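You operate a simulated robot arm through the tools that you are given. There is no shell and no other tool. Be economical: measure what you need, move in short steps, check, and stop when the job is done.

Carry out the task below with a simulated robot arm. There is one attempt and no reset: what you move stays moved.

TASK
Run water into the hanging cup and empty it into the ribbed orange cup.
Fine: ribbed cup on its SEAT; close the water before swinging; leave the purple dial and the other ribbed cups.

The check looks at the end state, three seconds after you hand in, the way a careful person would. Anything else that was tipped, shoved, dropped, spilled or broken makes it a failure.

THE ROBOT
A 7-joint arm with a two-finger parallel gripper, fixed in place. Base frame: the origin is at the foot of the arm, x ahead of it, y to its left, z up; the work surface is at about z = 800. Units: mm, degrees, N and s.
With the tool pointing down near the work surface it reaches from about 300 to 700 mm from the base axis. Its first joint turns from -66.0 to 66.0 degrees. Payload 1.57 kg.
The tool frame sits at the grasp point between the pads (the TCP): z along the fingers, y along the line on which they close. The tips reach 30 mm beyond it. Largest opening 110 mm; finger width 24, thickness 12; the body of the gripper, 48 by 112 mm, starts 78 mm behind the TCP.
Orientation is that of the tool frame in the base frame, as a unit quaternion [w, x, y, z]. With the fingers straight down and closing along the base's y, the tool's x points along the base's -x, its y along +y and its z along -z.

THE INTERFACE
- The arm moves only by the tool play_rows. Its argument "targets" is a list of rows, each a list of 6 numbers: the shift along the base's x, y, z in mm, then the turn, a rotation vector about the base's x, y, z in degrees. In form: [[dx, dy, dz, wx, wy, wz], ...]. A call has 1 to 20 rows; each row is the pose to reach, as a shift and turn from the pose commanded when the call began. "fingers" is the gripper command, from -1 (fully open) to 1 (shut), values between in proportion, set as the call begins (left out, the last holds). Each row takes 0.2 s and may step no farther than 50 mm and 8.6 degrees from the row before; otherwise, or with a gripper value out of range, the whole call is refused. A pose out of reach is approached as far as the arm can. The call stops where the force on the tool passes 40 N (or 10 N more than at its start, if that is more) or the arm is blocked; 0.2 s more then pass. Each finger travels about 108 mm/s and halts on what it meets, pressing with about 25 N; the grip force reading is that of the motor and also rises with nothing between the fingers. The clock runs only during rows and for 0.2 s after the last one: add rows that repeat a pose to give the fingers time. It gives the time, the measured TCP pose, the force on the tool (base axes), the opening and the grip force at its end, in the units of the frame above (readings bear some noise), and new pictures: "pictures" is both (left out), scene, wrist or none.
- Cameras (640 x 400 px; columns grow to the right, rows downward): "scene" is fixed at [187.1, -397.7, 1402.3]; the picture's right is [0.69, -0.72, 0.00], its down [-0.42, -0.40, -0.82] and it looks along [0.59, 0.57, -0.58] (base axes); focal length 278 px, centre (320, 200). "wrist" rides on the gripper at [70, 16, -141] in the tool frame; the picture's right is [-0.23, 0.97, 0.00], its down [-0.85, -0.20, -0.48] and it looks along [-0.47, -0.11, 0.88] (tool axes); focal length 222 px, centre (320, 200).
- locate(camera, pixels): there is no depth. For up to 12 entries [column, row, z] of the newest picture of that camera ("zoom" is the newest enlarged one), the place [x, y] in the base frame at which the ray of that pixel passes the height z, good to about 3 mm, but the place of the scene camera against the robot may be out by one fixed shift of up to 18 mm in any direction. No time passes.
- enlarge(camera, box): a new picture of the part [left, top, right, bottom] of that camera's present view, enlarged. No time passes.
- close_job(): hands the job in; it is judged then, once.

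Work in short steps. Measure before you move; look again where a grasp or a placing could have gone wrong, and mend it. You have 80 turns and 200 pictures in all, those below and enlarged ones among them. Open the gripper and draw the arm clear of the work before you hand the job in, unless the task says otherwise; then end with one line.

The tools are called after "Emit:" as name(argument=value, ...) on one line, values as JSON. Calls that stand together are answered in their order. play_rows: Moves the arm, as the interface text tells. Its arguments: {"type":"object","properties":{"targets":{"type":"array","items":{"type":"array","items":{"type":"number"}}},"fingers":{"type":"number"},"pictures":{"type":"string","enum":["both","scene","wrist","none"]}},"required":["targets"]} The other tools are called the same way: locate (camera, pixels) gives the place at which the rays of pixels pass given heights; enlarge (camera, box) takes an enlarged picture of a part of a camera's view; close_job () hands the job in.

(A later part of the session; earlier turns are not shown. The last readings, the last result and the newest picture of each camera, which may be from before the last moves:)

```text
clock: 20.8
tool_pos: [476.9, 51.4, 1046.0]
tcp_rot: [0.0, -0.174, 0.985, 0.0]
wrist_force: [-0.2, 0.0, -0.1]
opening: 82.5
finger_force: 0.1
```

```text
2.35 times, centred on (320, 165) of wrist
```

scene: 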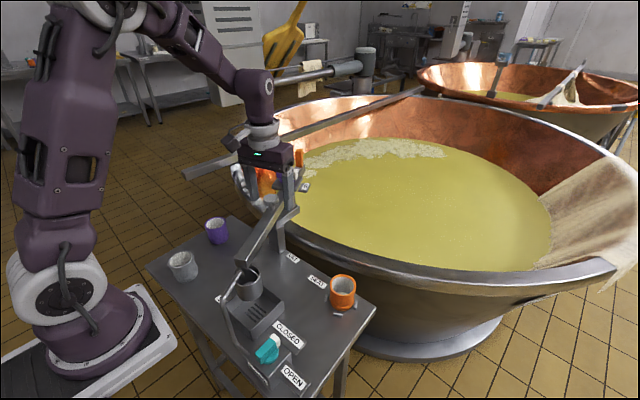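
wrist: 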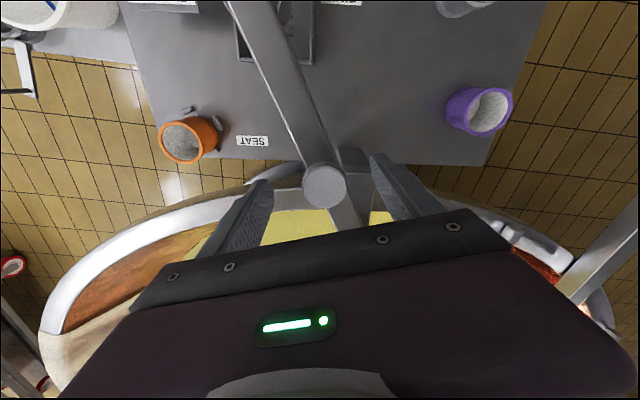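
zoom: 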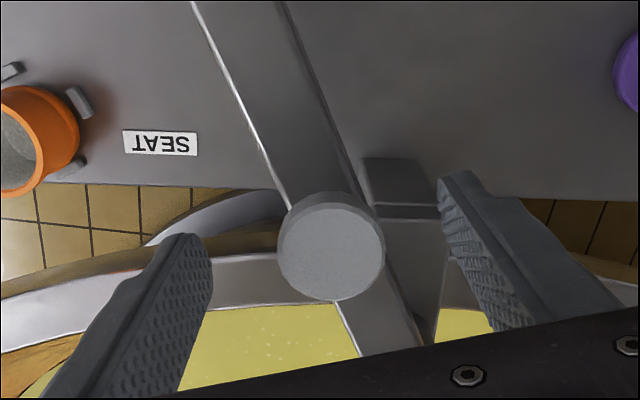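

Tips sit ~20 mm below the knob's top, clear of the boom. Close on the knob.

Emit:
play_rows(targets=[[0, 0, 0, 0, 0, 0], [0, 0, 0, 0, 0, 0], [0, 0, 0, 0, 0, 0]], fingers=0.6)

Emit:
enlarge(camera="scene", box=[220, 140, 320, 300])

```text
clock: 21.6
tool_pos: [476.9, 52.2, 1046.0]
tcp_rot: [0.0, -0.174, 0.985, 0.0]
wrist_force: [0.6, 3.5, -0.7]
opening: 33.5
finger_force: 41.4
```

scene: 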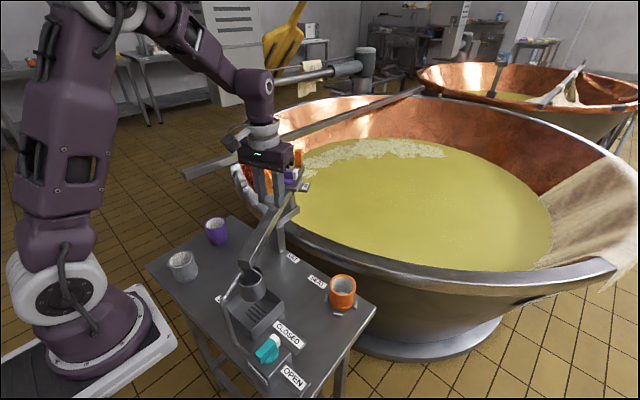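
wrist: 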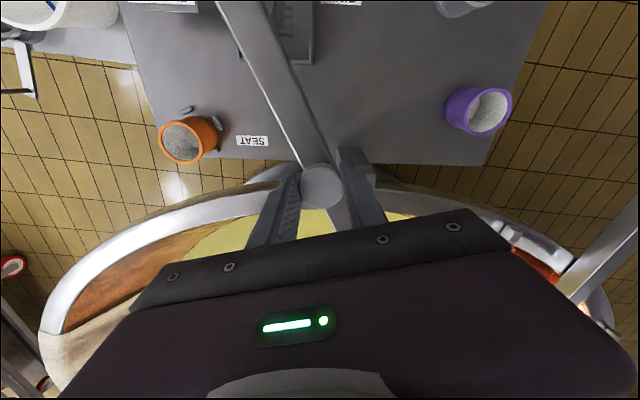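

```text
2.50 times, centred on (270, 220) of scene
```

zoom: 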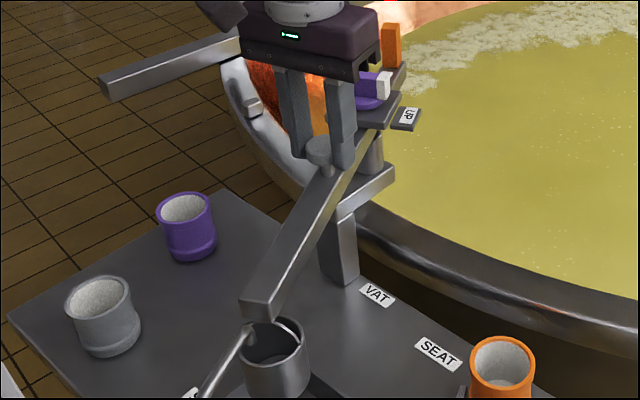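

The knob is held and the boom gave slightly, so it swings freely. Try a 10° swing toward the seat (CCW) around the pivot and check forces.

Emit:
play_rows(targets=[[2.8, -4, 0, 0, 0, 2.5], [5.8, -7.9, 0, 0, 0, 5], [8.9, -11.7, 0, 0, 0, 7.5], [12.2, -15.4, 0, 0, 0, 10], [12.2, -15.4, 0, 0, 0, 10]])

Emit:
enlarge(camera="scene", box=[220, 140, 320, 300])

```text
clock: 22.8
tool_pos: [489.1, 34.4, 1045.2]
tcp_rot: [-0.001, -0.258, 0.966, -0.001]
wrist_force: [-5.7, -13.2, 0.7]
opening: 33.5
finger_force: 41.6
```

scene: 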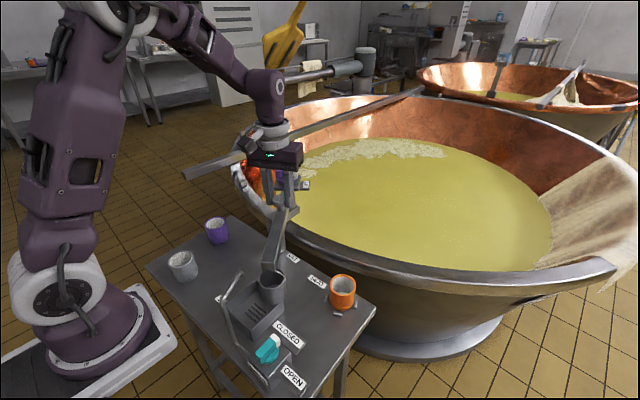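
wrist: 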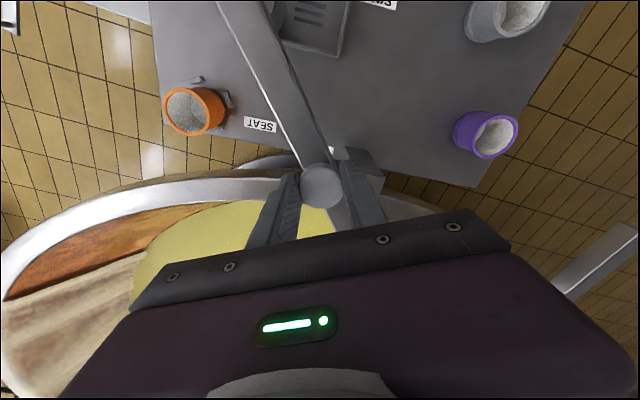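

```text
2.50 times, centred on (270, 220) of scene
```

zoom: 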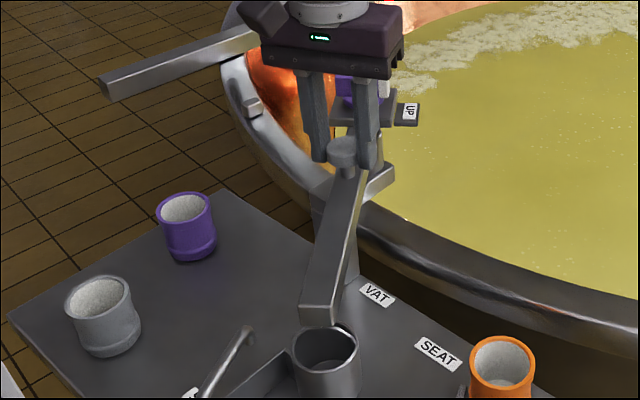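

It swings well; 13 N outward on the tool suggests my radius is a bit short. Continue 10° with slightly larger radius.

Emit:
play_rows(targets=[[3, -4, 0, 0, 0, 2.5], [6.1, -7.8, 0, 0, 0, 5], [9.6, -11.5, 0, 0, 0, 7.5], [13.2, -14.9, 0, 0, 0, 10], [13.2, -14.9, 0, 0, 0, 10]], pictures="none")

```text
clock: 24.0
tool_pos: [503.1, 21.5, 1045.9]
tcp_rot: [0.001, -0.343, 0.939, 0.0]
wrist_force: [0.2, -4.1, -0.6]
opening: 33.8
finger_force: 41.3
```

Emit:
play_rows(targets=[[4, -3.1, 0, 0, 0, 2.5], [8.1, -6.1, 0, 0, 0, 5], [12.3, -8.9, 0, 0, 0, 7.5], [16.7, -11.4, 0, 0, 0, 10], [21.2, -13.6, 0, 0, 0, 12.5], [25.9, -15.6, 0, 0, 0, 15], [30.7, -17.4, 0, 0, 0, 17.5], [35.5, -18.9, 0, 0, 0, 20], [35.5, -18.9, 0, 0, 0, 20]])

Emit:
enlarge(camera="scene", box=[260, 160, 380, 330])

Emit:
enlarge(camera="wrist", box=[180, 0, 380, 200])

```text
clock: 26.0
tool_pos: [537.6, 2.2, 1045.9]
tcp_rot: [0.0, -0.5, 0.866, 0.0]
wrist_force: [-0.3, -9.1, -0.1]
opening: 33.9
finger_force: 41.2
```

scene: 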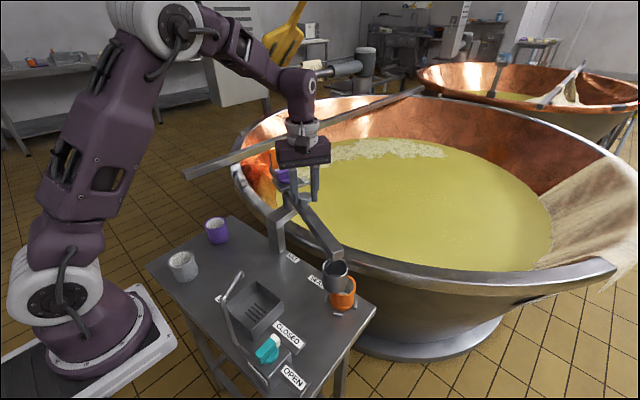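
wrist: 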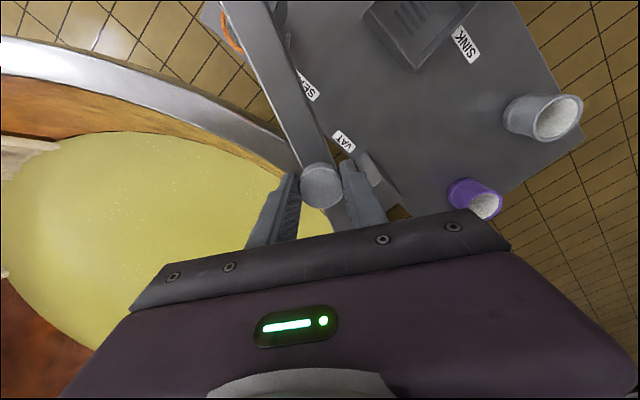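

```text
2.35 times, centred on (320, 245) of scene
```

zoom: 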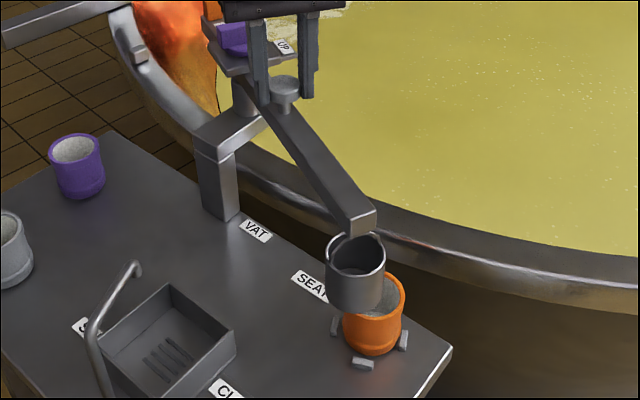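

```text
2.00 times, centred on (280, 100) of wrist
```

zoom: 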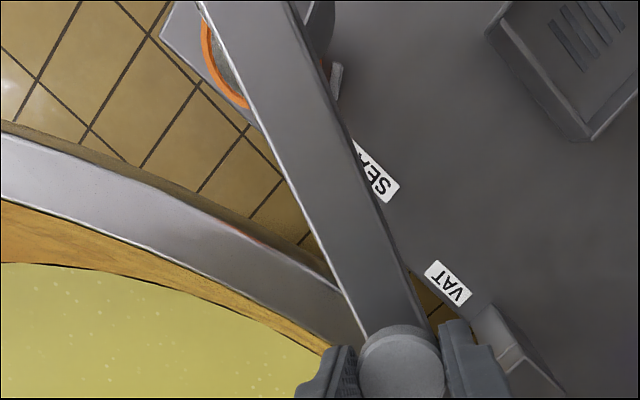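

The hanging cup (rim ≈ scene (335,270)) is nearly over the orange cup; measure how much more swing is needed.

Emit:
enlarge(camera="scene", box=[300, 240, 380, 320])

Emit:
locate(camera="scene", pixels=[[335.3, 269.7, 920], [335.3, 269.7, 930], [335.3, 269.7, 940], [335, 292, 880], [335, 292, 870], [343, 284, 866], [256, 262, 940]])

```text
5.00 times, centred on (340, 280) of scene
```

zoom: 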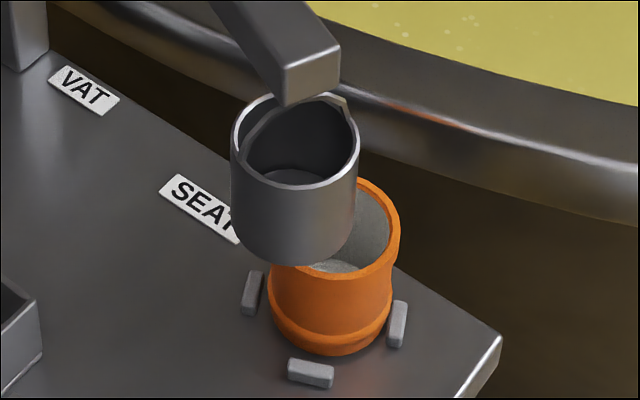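

```text
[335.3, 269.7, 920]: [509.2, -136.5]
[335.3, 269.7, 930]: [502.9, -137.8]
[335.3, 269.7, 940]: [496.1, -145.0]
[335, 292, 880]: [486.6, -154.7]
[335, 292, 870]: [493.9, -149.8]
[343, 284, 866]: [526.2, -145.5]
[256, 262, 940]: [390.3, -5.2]
```

Hanging cup reads about (491,-133): another ~5° is needed.

Emit:
play_rows(targets=[[4.8, -1.3, 0, 0, 0, 2.5], [9.8, -2.4, 0, 0, 0, 5], [9.8, -2.4, 0, 0, 0, 5]])

Emit:
enlarge(camera="scene", box=[300, 240, 380, 320])

```text
clock: 26.8
tool_pos: [548.5, -1.0, 1044.1]
tcp_rot: [-0.001, -0.537, 0.843, 0.0]
wrist_force: [-1.3, -16.2, 1.0]
opening: 33.6
finger_force: 42.0
```

scene: 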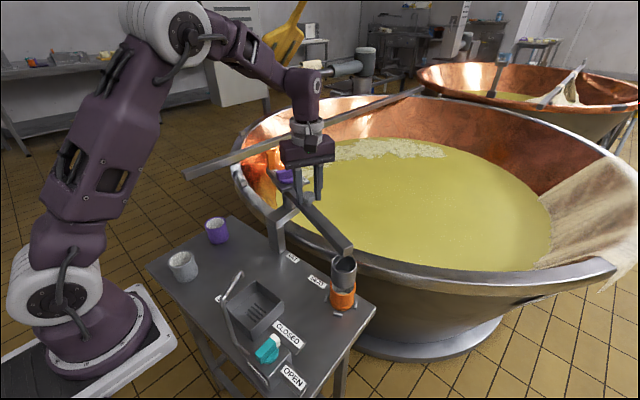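
wrist: 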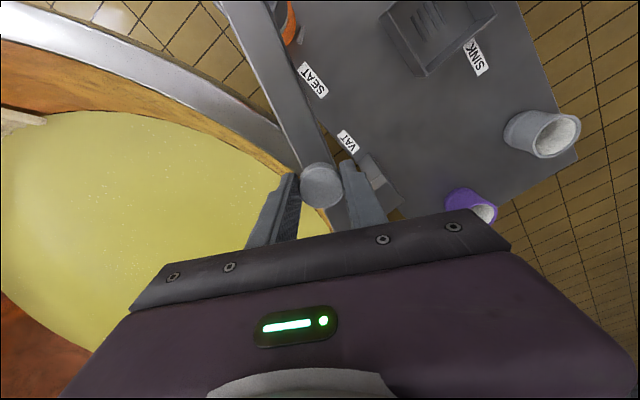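

```text
5.00 times, centred on (340, 280) of scene
```

zoom: 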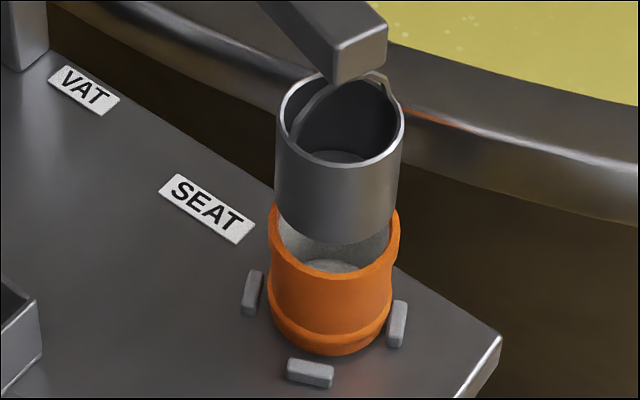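

The hanging cup is now right above the orange cup (columns 275–404 vs 270–400 in zoom). I release the knob, rise, and go look at the orange fin.

Emit:
play_rows(targets=[[0, -1.5, 0, 0, 0, 0], [0, -1.5, 0, 0, 0, 0], [0, -1.5, 0, 0, 0, 0], [0, -1.5, 40, 0, 0, 0], [0, -1.5, 85, 0, 0, 0], [0, -1.5, 130, 0, 0, 0], [0, -1.5, 130, 0, 0, 0]], fingers=-0.4)

Emit:
enlarge(camera="scene", box=[240, 130, 320, 230])

Emit:
enlarge(camera="scene", box=[300, 240, 380, 320])

```text
clock: 28.4
tool_pos: [549.5, -0.8, 1176.5]
tcp_rot: [0.0, -0.537, 0.843, 0.0]
wrist_force: [-0.9, -0.3, -0.7]
opening: 77.0
finger_force: 0.0
```

scene: 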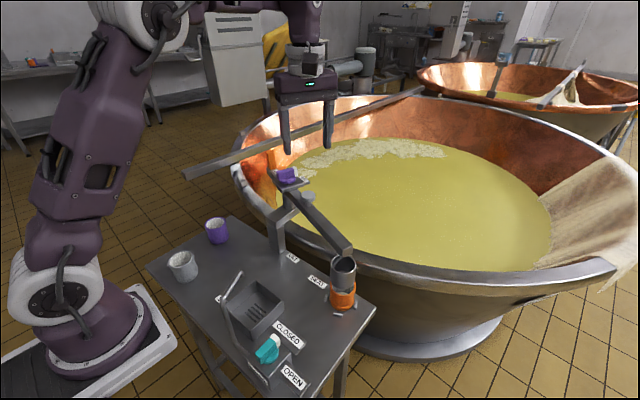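
wrist: 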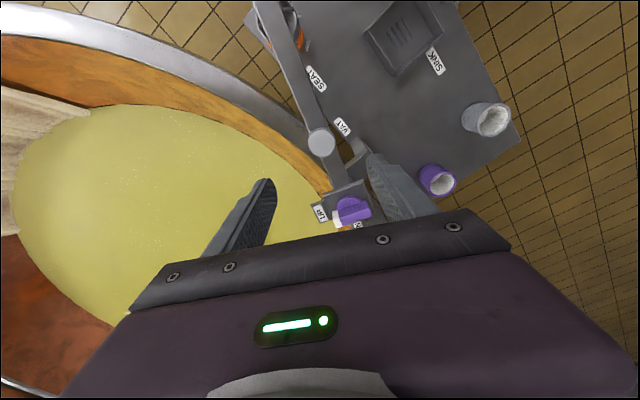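

```text
4.00 times, centred on (280, 180) of scene
```

zoom: 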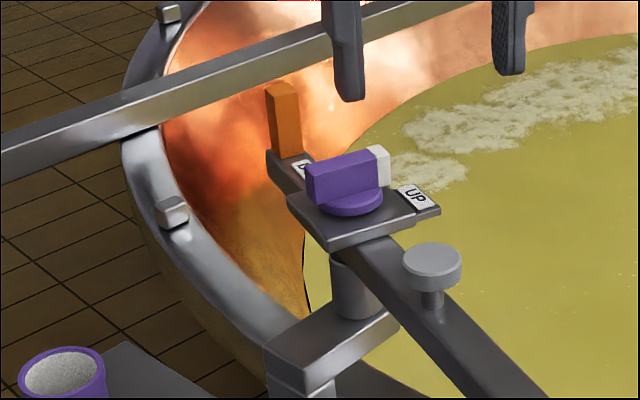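

```text
5.00 times, centred on (340, 280) of scene
```

zoom: 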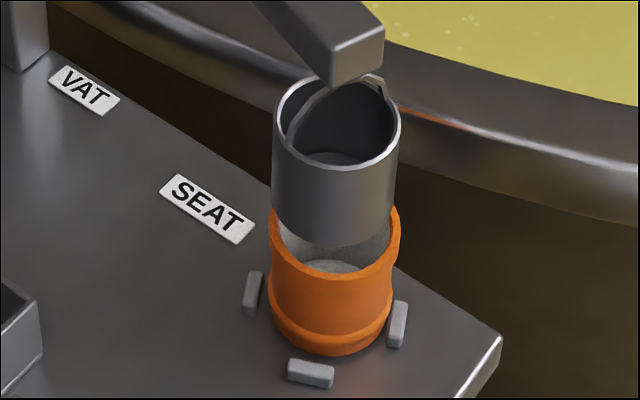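

The cups are aligned. Now locate the orange fin (base ≈ scene (273,189), top ≈ (270,171)).

Emit:
locate(camera="scene", pixels=[[272.8, 188.8, 1010], [272.8, 188.8, 1020], [272.8, 188.8, 1030], [270.3, 171.8, 1040], [270.3, 171.8, 1050], [270.3, 171.8, 1060], [270.3, 171.8, 1070], [285, 176, 1030]])

Emit:
play_rows(targets=[[5, 40, -10, 0, 0, 5], [10, 80, -20, 0, 0, 10], [20, 120, -30, 0, 0, 13], [25, 150, -35, 0, 0, 13], [25, 150, -35, 0, 0, 13]])

Emit:
enlarge(camera="wrist", box=[230, 50, 410, 250])

```text
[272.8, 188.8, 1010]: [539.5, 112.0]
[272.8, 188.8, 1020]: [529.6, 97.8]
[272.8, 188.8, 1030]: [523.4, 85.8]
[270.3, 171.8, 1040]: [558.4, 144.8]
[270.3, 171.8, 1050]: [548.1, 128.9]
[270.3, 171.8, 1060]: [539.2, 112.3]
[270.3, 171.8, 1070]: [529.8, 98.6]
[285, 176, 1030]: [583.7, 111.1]
```

```text
clock: 29.6
tool_pos: [572.6, 147.6, 1141.8]
tcp_rot: [0.0, -0.629, 0.777, 0.0]
wrist_force: [0.4, 0.5, 1.2]
opening: 76.9
finger_force: 0.0
```

scene: 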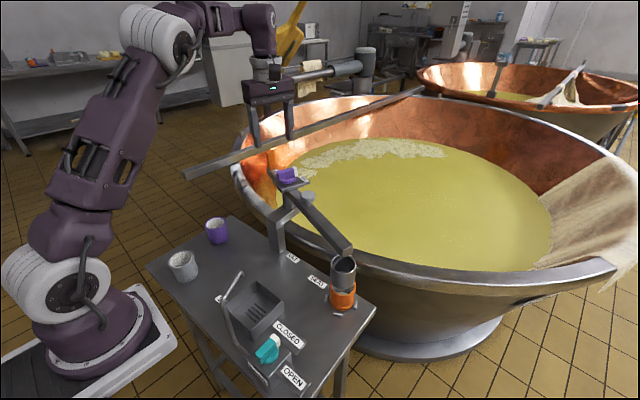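
wrist: 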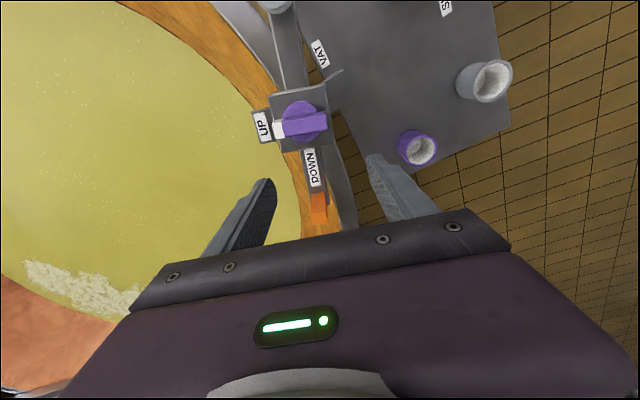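

```text
2.00 times, centred on (320, 150) of wrist
```

zoom: 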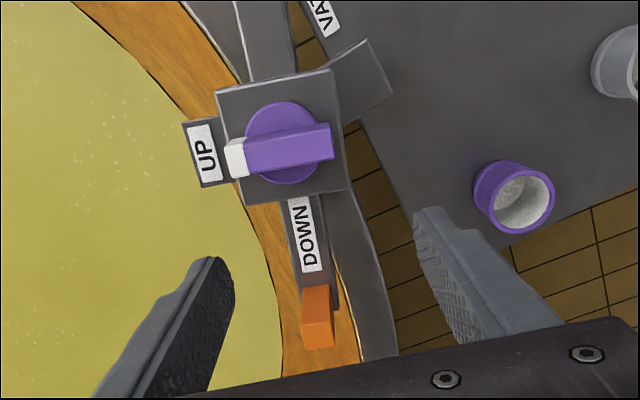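

Emit:
locate(camera="wrist", pixels=[[319, 218, 1040], [319, 218, 1055], [319, 218, 1070], [318, 194, 1000], [318, 194, 1020], [311, 121, 1040], [273, 130, 1040]])

Emit:
locate(camera="scene", pixels=[[270.3, 171.8, 1020], [270.3, 171.8, 1030], [272.8, 188.8, 990], [272.8, 188.8, 970]])

```text
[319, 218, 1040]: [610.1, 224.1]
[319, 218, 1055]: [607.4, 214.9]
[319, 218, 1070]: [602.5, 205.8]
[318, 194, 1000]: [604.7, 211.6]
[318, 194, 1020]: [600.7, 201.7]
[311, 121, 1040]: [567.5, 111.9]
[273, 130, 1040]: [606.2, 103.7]
```

```text
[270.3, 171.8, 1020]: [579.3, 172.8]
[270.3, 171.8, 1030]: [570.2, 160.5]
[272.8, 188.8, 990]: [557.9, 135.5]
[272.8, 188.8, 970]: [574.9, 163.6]
```

I mis-scaled the scene pixels; redo with the right ones (top (270,152), base (273,169)).

Emit:
locate(camera="scene", pixels=[[270.3, 152, 1040], [270.3, 152, 1055], [270.3, 152, 1070], [272.8, 168.8, 1000], [272.8, 168.8, 1020], [272.8, 168.8, 1035]])

```text
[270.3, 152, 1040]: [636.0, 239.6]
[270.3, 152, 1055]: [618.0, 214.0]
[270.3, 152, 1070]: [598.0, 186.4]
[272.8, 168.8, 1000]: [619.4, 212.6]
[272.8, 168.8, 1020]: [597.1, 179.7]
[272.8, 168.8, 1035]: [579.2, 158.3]
```

Fin stands at (604,213), z 1000–1055. I move above it and down to straddle it across the boom, then check.

Emit:
play_rows(targets=[[15, 32, 0, 0, 0, 0], [31, 65, 0, 0, 0, 0], [31, 65, -30, 0, 0, 0], [31, 65, -55, 0, 0, 0], [31, 65, -80, 0, 0, 0], [31, 65, -80, 0, 0, 0]])

Emit:
enlarge(camera="wrist", box=[230, 50, 410, 250])

Emit:
enlarge(camera="scene", box=[230, 110, 320, 210])

```text
clock: 31.0
tool_pos: [602.5, 213.9, 1059.7]
tcp_rot: [0.0, -0.629, 0.778, 0.0]
wrist_force: [0.5, 0.0, -0.3]
opening: 76.9
finger_force: 0.0
out of reach, approached as far as the arm can: row 2
```

scene: 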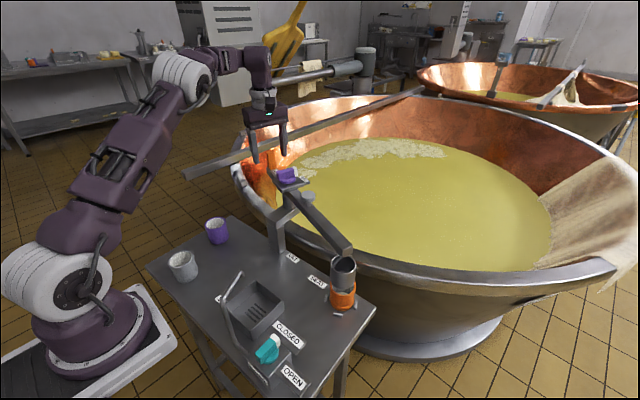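
wrist: 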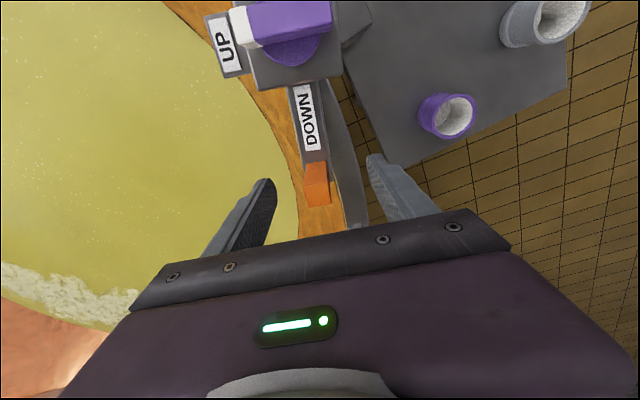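

```text
2.00 times, centred on (320, 150) of wrist
```

zoom: 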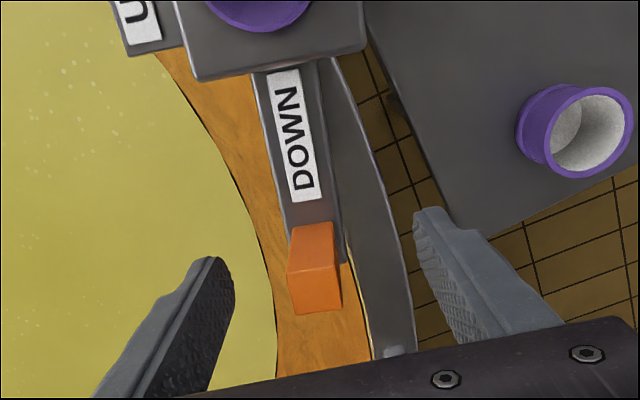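

```text
4.00 times, centred on (275, 160) of scene
```

zoom: 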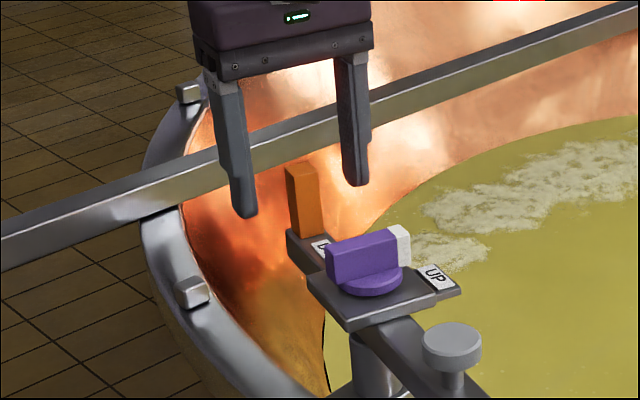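

The fin (px (316,185)) is centred between the fingers; close on it.

Emit:
play_rows(targets=[[0, 0, 0, 0, 0, 0], [0, 0, 0, 0, 0, 0], [0, 0, 0, 0, 0, 0], [0, 0, 0, 0, 0, 0]], fingers=0.85)

Emit:
enlarge(camera="wrist", box=[230, 50, 410, 250])

Emit:
enlarge(camera="scene", box=[300, 240, 380, 320])

```text
clock: 32.0
tool_pos: [602.7, 213.9, 1060.9]
tcp_rot: [-0.001, -0.629, 0.778, 0.0]
wrist_force: [2.5, 0.4, -1.2]
opening: 20.9
finger_force: 34.0
```

scene: 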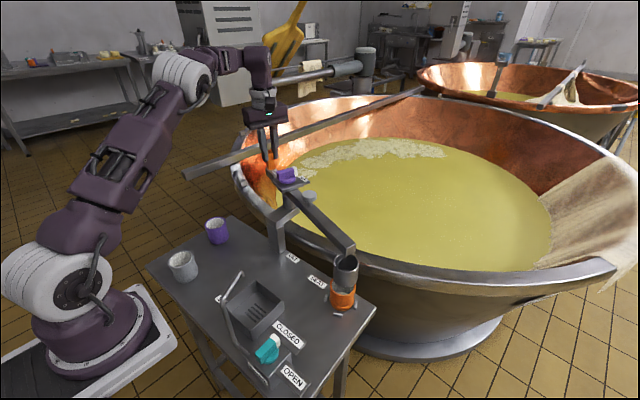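
wrist: 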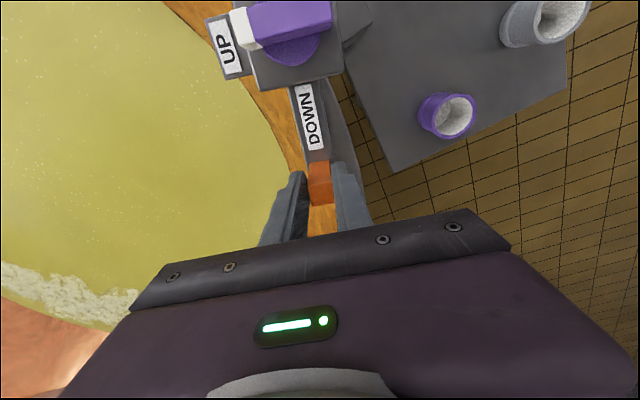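

```text
2.00 times, centred on (320, 150) of wrist
```

zoom: 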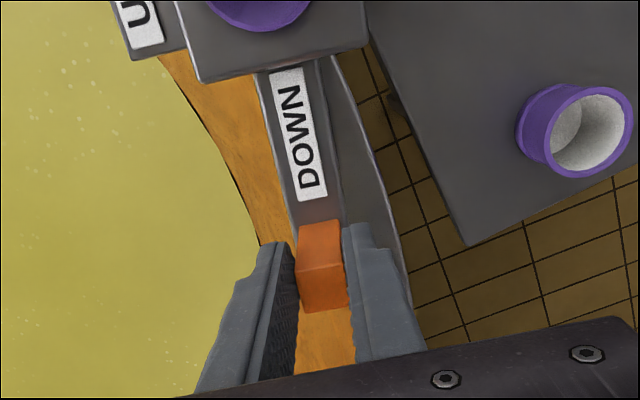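

```text
5.00 times, centred on (340, 280) of scene
```

zoom: 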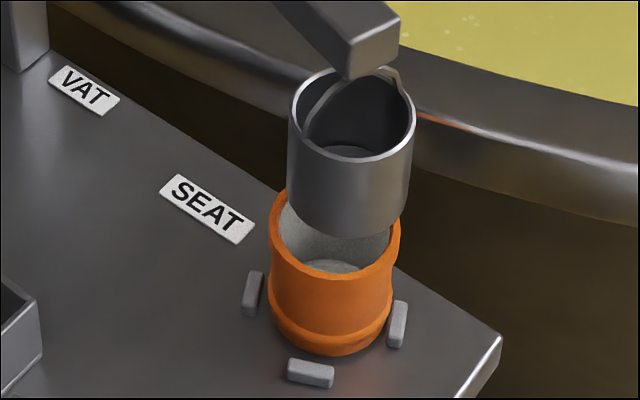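

Fin held (21 mm). Try a small pull outward along the boom (6 mm) and read the force.

Emit:
play_rows(targets=[[0.8, 2.9, 0, 0, 0, 0], [1.6, 5.8, 0, 0, 0, 0], [1.6, 5.8, 0, 0, 0, 0]], pictures="wrist")

Emit:
enlarge(camera="scene", box=[300, 240, 380, 320])

```text
clock: 32.8
tool_pos: [605.6, 215.6, 1061.1]
tcp_rot: [-0.001, -0.629, 0.778, -0.001]
wrist_force: [-5.7, -27.3, 0.4]
opening: 20.8
finger_force: 33.7
```

wrist: 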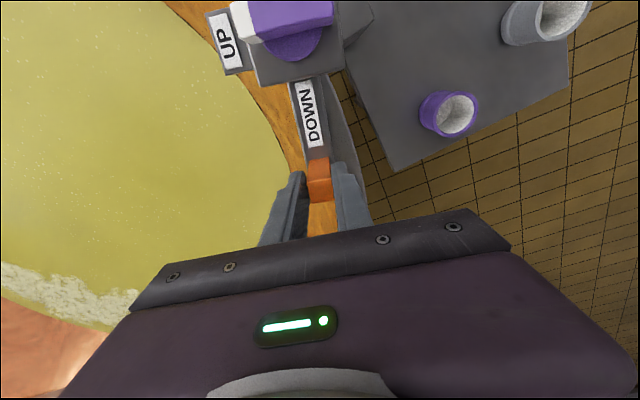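

```text
5.00 times, centred on (340, 280) of scene
```

zoom: 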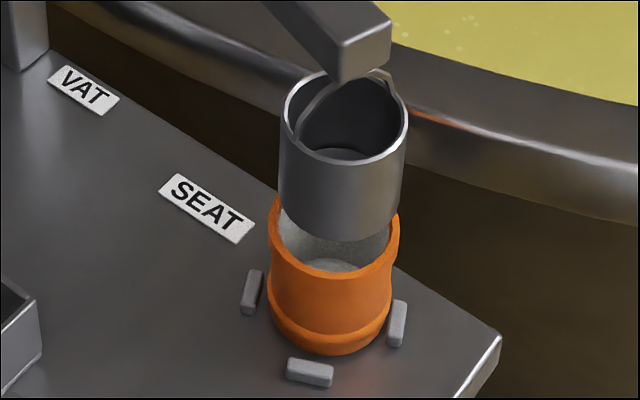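

Rigid outward. Try inward toward the pivot.

Emit:
play_rows(targets=[[-0.8, -2.9, 0, 0, 0, 0], [-1.6, -5.8, 0, 0, 0, 0], [-2.4, -8.7, 0, 0, 0, 0], [-3.2, -11.6, 0, 0, 0, 0], [-3.2, -11.6, 0, 0, 0, 0]], pictures="none")

Emit:
enlarge(camera="scene", box=[300, 240, 380, 320])

```text
clock: 34.0
tool_pos: [601.9, 211.3, 1059.9]
tcp_rot: [0.002, -0.629, 0.777, 0.002]
wrist_force: [6.1, 27.5, 2.4]
opening: 20.5
finger_force: 34.2
```

```text
5.00 times, centred on (340, 280) of scene
```

zoom: 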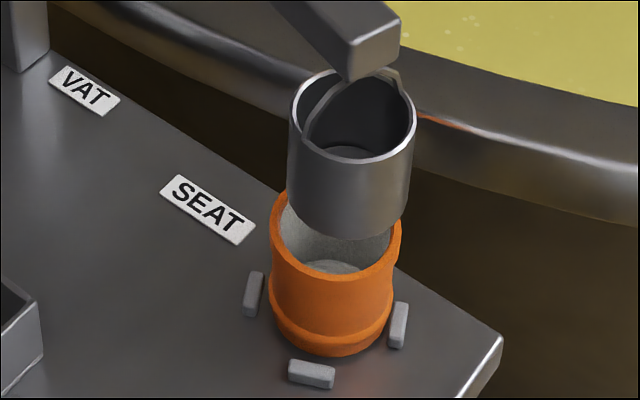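

Rigid inward too. Return to neutral and try pressing down 8 mm.

Emit:
play_rows(targets=[[1.6, 5.8, 0, 0, 0, 0], [1.6, 5.8, -3, 0, 0, 0], [1.6, 5.8, -6, 0, 0, 0], [1.6, 5.8, -9, 0, 0, 0], [1.6, 5.8, -9, 0, 0, 0]], pictures="none")

Emit:
enlarge(camera="scene", box=[300, 240, 380, 320])

```text
clock: 35.2
tool_pos: [603.7, 212.0, 1053.3]
tcp_rot: [0.0, -0.628, 0.778, -0.001]
wrist_force: [-0.8, -9.4, 27.8]
opening: 20.8
finger_force: 34.6
```

```text
5.00 times, centred on (340, 280) of scene
```

zoom: 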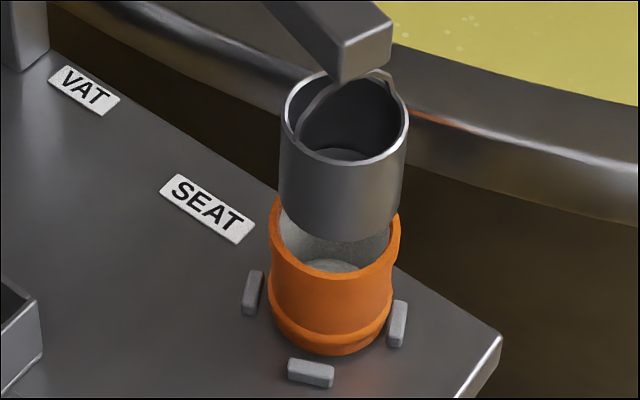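

No motion there. Try up 8 mm quickly before leaving the fin.

Emit:
play_rows(targets=[[0, 0, 5, 0, 0, 0], [0, 0, 9, 0, 0, 0], [0, 0, 13, 0, 0, 0], [0, 0, 16, 0, 0, 0], [0, 0, 16, 0, 0, 0]], pictures="none")

Emit:
enlarge(camera="scene", box=[230, 110, 380, 320])

```text
clock: 36.4
tool_pos: [604.2, 213.9, 1065.8]
tcp_rot: [0.001, -0.63, 0.776, 0.001]
wrist_force: [-0.6, 4.5, -27.6]
opening: 21.0
finger_force: 34.1
```

```text
1.90 times, centred on (305, 215) of scene
```

zoom: 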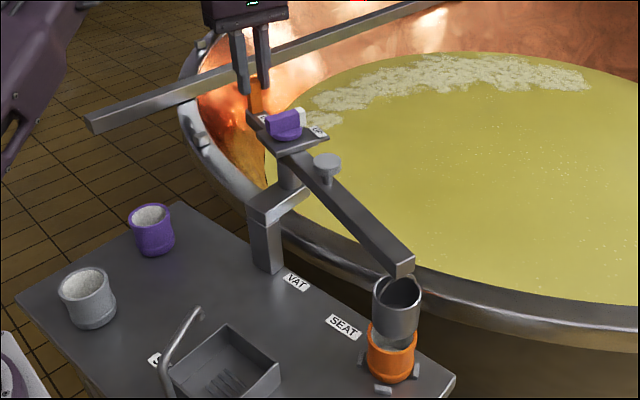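

The fin is rigid — just a tiller. Release, rise and go back above the knob to test pressing it.

Emit:
play_rows(targets=[[0, 0, -6, 0, 0, 0], [0, 0, -6, 0, 0, 0], [0, 0, -6, 0, 0, 0], [0, 0, 20, 0, 0, 0], [0, 0, 45, 0, 0, 0], [-10, -40, 60, 0, 0, -5], [-20, -85, 60, 0, 0, -10], [-30, -130, 60, 0, 0, -13], [-40, -175, 60, 0, 0, -13], [-52, -210, 60, 0, 0, -13], [-52, -210, 60, 0, 0, -13]], fingers=-0.4)

Emit:
enlarge(camera="scene", box=[300, 240, 380, 320])

```text
clock: 38.8
tool_pos: [552.8, 1.5, 1128.8]
tcp_rot: [0.0, -0.537, 0.843, 0.0]
wrist_force: [0.2, -0.6, -0.1]
opening: 77.2
finger_force: 0.1
```

scene: 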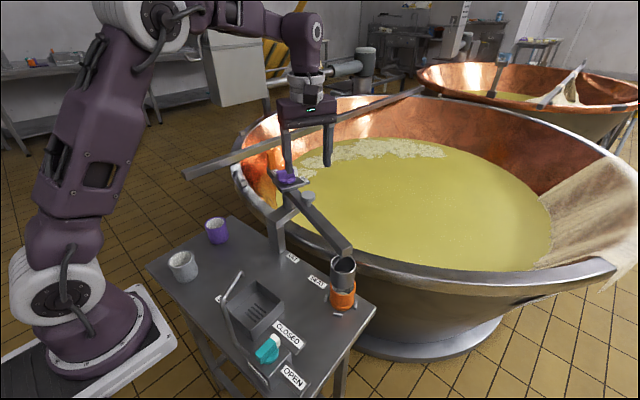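
wrist: 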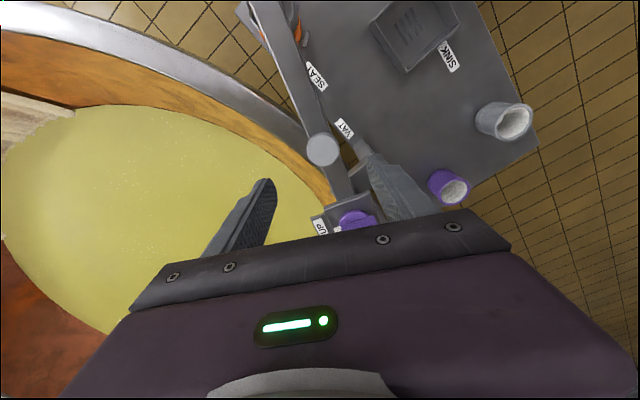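

```text
5.00 times, centred on (340, 280) of scene
```

zoom: 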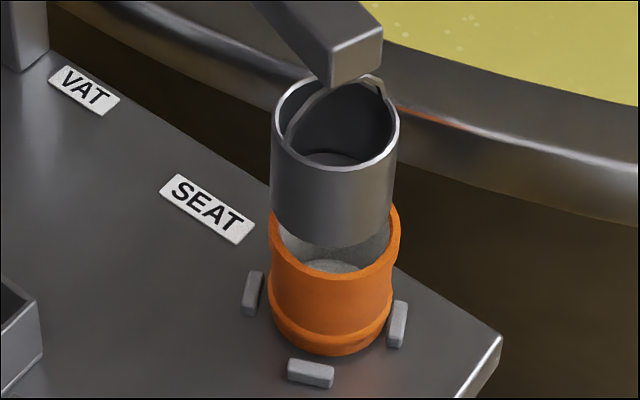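

The boom settled back over the seat. Knob at (323,150): locate and close the fingers.

Emit:
locate(camera="wrist", pixels=[[323, 150, 1033], [323, 150, 1033]])

Emit:
play_rows(targets=[[0, 0, 0, 0, 0, 0], [0, 0, 0, 0, 0, 0], [0, 0, 0, 0, 0, 0], [0, 0, 0, 0, 0, 0]], fingers=1, pictures="none")

```text
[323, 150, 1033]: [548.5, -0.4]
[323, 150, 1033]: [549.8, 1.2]
```

```text
clock: 39.8
tool_pos: [554.0, 2.4, 1129.1]
tcp_rot: [0.0, -0.538, 0.843, 0.0]
wrist_force: [-0.3, 0.0, -0.6]
opening: 0.0
finger_force: 21.5
```

Knob at (549,0). Descend with closed fingers and press it gently.

Emit:
play_rows(targets=[[-4, -2, -30, 0, 0, 0], [-4, -2, -56, 0, 0, 0], [-4, -2, -62, 0, 0, 0], [-4, -2, -66, 0, 0, 0], [-4, -2, -70, 0, 0, 0], [-4, -2, -74, 0, 0, 0], [-4, -2, -74, 0, 0, 0]])

Emit:
enlarge(camera="scene", box=[240, 150, 380, 320])

```text
clock: 41.4
tool_pos: [547.8, -0.1, 1054.3]
tcp_rot: [0.0, -0.537, 0.844, 0.0]
wrist_force: [1.3, 0.5, 2.5]
opening: 0.2
finger_force: 20.9
```

scene: 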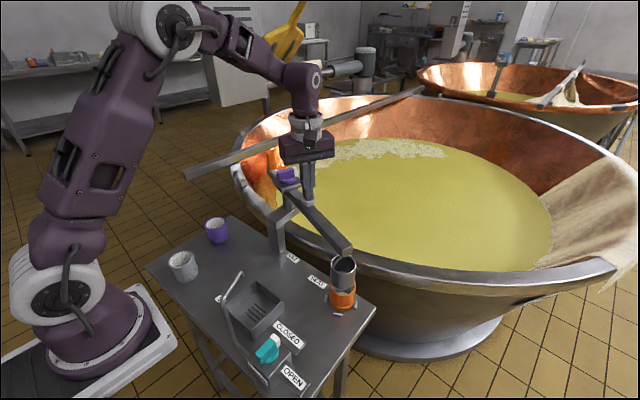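
wrist: 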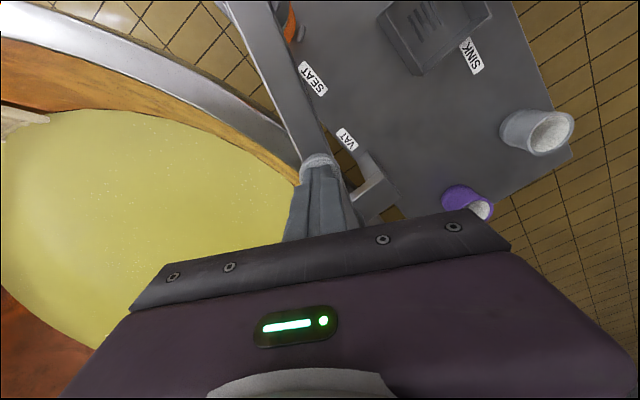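

```text
2.35 times, centred on (310, 235) of scene
```

zoom: 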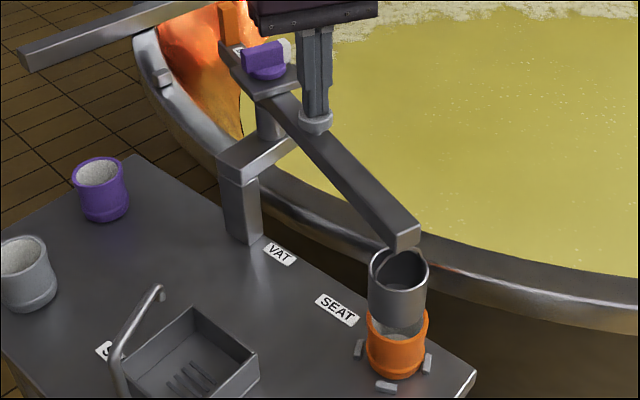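

Only 2.5 N at tip height 1024, and the knob seems to have sunk — a plunger. Press further while watching.

Emit:
play_rows(targets=[[0, 0, -4, 0, 0, 0], [0, 0, -8, 0, 0, 0], [0, 0, -12, 0, 0, 0], [0, 0, -12, 0, 0, 0]], pictures="none")

Emit:
enlarge(camera="scene", box=[270, 170, 380, 320])

```text
clock: 42.3
tool_pos: [549.8, -0.5, 1046.7]
tcp_rot: [0.004, -0.538, 0.843, -0.004]
wrist_force: [-2.1, -1.2, 25.3]
opening: 0.1
finger_force: 21.4
stopped in row 4: the force on the tool passed its limit (the readings are from after the stop); the commanded pose is now the measured one
```

```text
2.67 times, centred on (325, 245) of scene
```

zoom: 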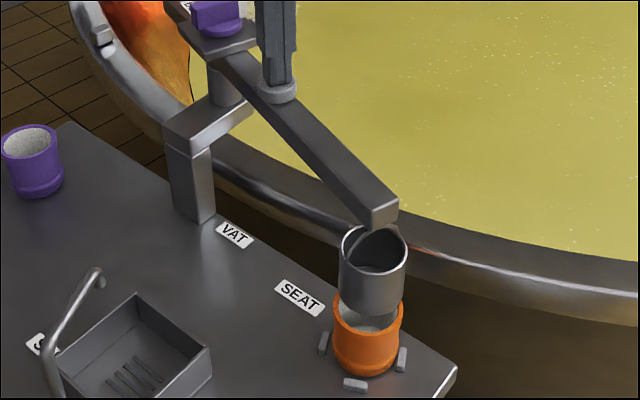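

The plunger bottoms out; something dark shows beneath the hanging cup. Enlarge.

Emit:
enlarge(camera="scene", box=[315, 240, 375, 310])

```text
5.71 times, centred on (345, 275) of scene
```

zoom: 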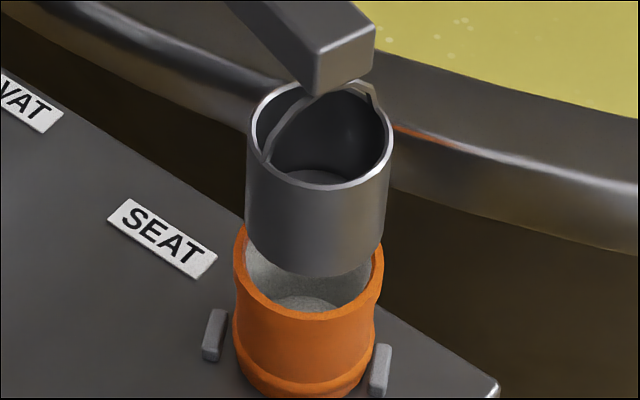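

Lift off to see whether the knob springs back.

Emit:
play_rows(targets=[[0, 0, 30, 0, 0, 0], [0, 0, 70, 0, 0, 0], [0, 0, 110, 0, 0, 0], [0, 0, 110, 0, 0, 0]])

Emit:
enlarge(camera="scene", box=[260, 160, 380, 320])

```text
clock: 43.3
tool_pos: [549.4, 0.4, 1155.6]
tcp_rot: [0.002, -0.538, 0.843, -0.001]
wrist_force: [0.4, -0.6, -0.3]
opening: 0.0
finger_force: 21.7
```

scene: 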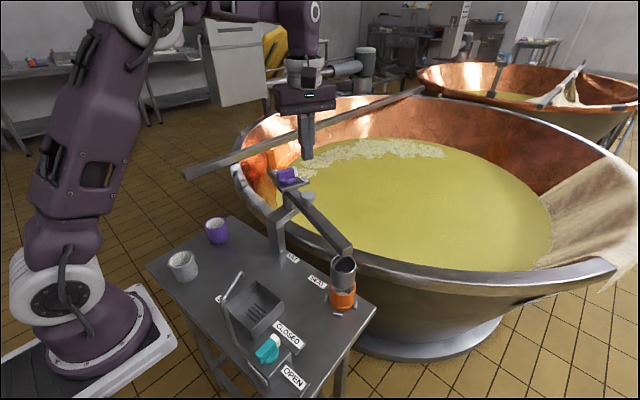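
wrist: 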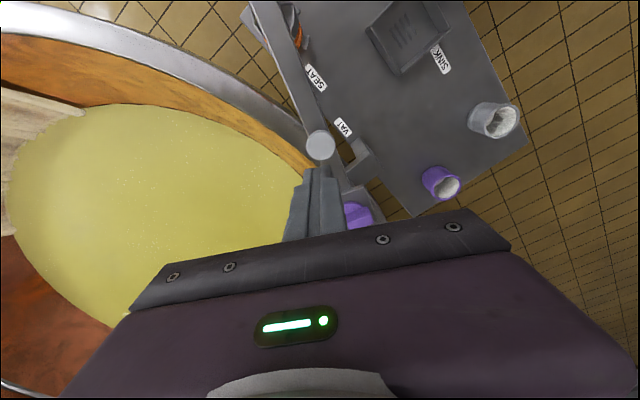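

```text
2.50 times, centred on (320, 240) of scene
```

zoom: 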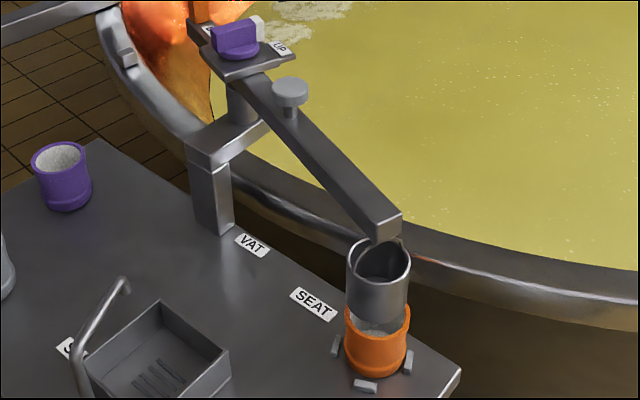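

The knob is a spring plunger that empties the cup; it springs back. Next: reopen, grip the knob again from z 1046, to swing the boom back to the sink.

Emit:
play_rows(targets=[[0, 0, 0, 0, 0, 0], [0, 0, 0, 0, 0, 0], [0, 0, 0, 0, 0, 0], [0, 0, -40, 0, 0, 0], [0, 0, -80, 0, 0, 0], [0, 0, -110, 0, 0, 0], [0, 0, -110, 0, 0, 0]], fingers=-0.4)

```text
clock: 44.9
tool_pos: [549.3, 0.9, 1043.8]
tcp_rot: [0.003, -0.538, 0.843, -0.001]
wrist_force: [-0.2, 0.0, -0.9]
opening: 76.9
finger_force: 0.1
```

scene: 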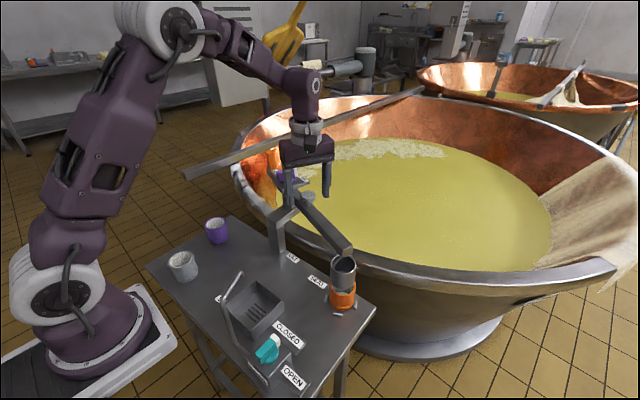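
wrist: 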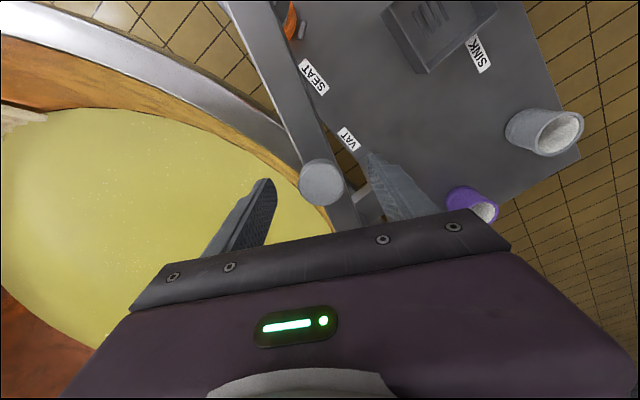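

Knob is centred at (322,183). Close and then swing back along the arc to the sink.

Emit:
play_rows(targets=[[0, 0, 0, 0, 0, 0], [0, 0, 0, 0, 0, 0], [0, 0, 0, 0, 0, 0], [-4.7, 1.2, 0.5, 0, 0, -2.5], [-9.5, 2.5, 1, 0, 0, -5], [-18.8, 5.8, 1, 0, 0, -10], [-27.8, 9.9, 1, 0, 0, -15], [-36.4, 14.7, 1, 0, 0, -20], [-44.5, 20.3, 1, 0, 0, -25], [-52.1, 26.6, 1, 0, 0, -30], [-59.2, 33.5, 1, 0, 0, -35], [-65.6, 40.9, 1, 0, 0, -40], [-69.1, 45.7, 1, 0, 0, -43], [-72.4, 50.6, 1, 0, 0, -46], [-72.4, 50.6, 1, 0, 0, -46]], fingers=0.6)

Emit:
enlarge(camera="scene", box=[215, 250, 285, 320])

```text
clock: 48.1
tool_pos: [477.6, 51.1, 1044.6]
tcp_rot: [0.005, -0.165, 0.986, -0.002]
wrist_force: [25.3, 11.7, 0.9]
opening: 33.7
finger_force: 41.5
```

scene: 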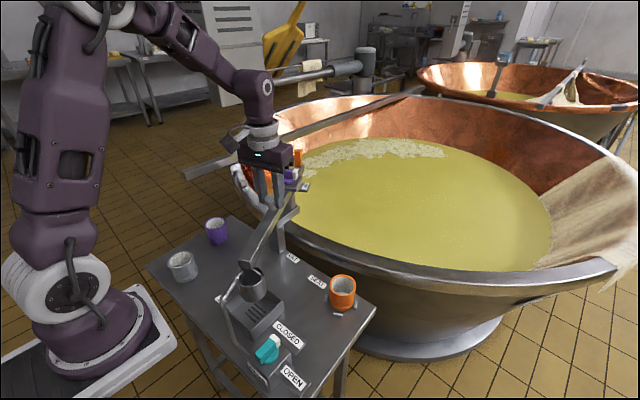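
wrist: 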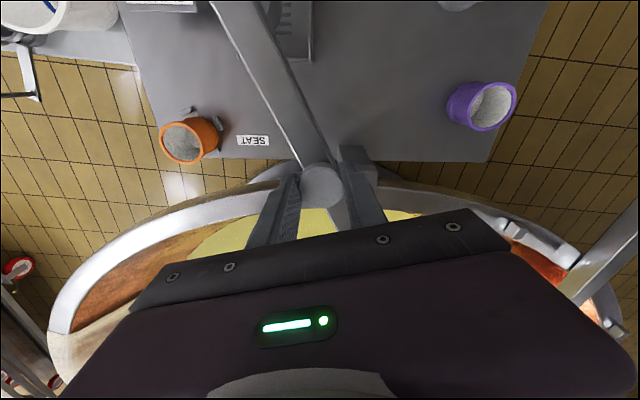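

```text
5.71 times, centred on (250, 285) of scene
```

zoom: 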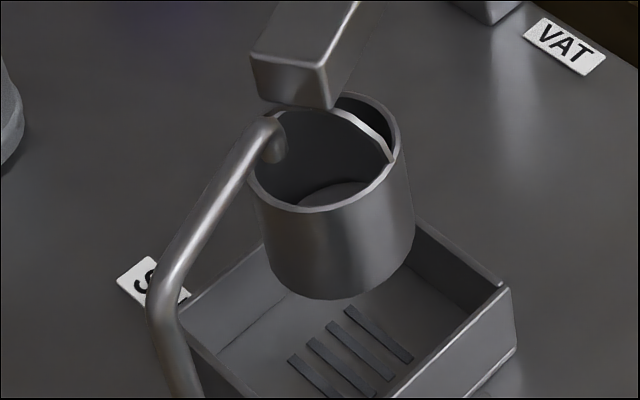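

The cup is ~2.5° short of its start spot and the pull is radial inward; correct with 5 mm tangential and 2 mm inward.

Emit:
play_rows(targets=[[0.5, 2.5, 0, 0, 0, -1], [-0.6, 5, 0, 0, 0, -2], [-0.6, 5, 0, 0, 0, -2]], pictures="none")

Emit:
enlarge(camera="scene", box=[215, 250, 285, 320])

```text
clock: 48.9
tool_pos: [475.3, 54.9, 1046.4]
tcp_rot: [0.002, -0.148, 0.989, -0.003]
wrist_force: [11.9, -4.6, -0.1]
opening: 33.7
finger_force: 41.0
```

```text
5.71 times, centred on (250, 285) of scene
```

zoom: 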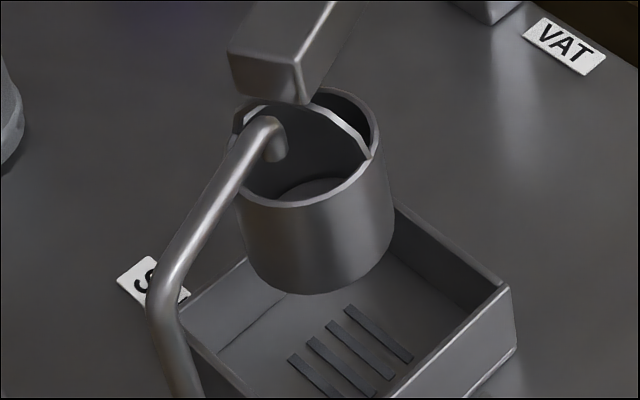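

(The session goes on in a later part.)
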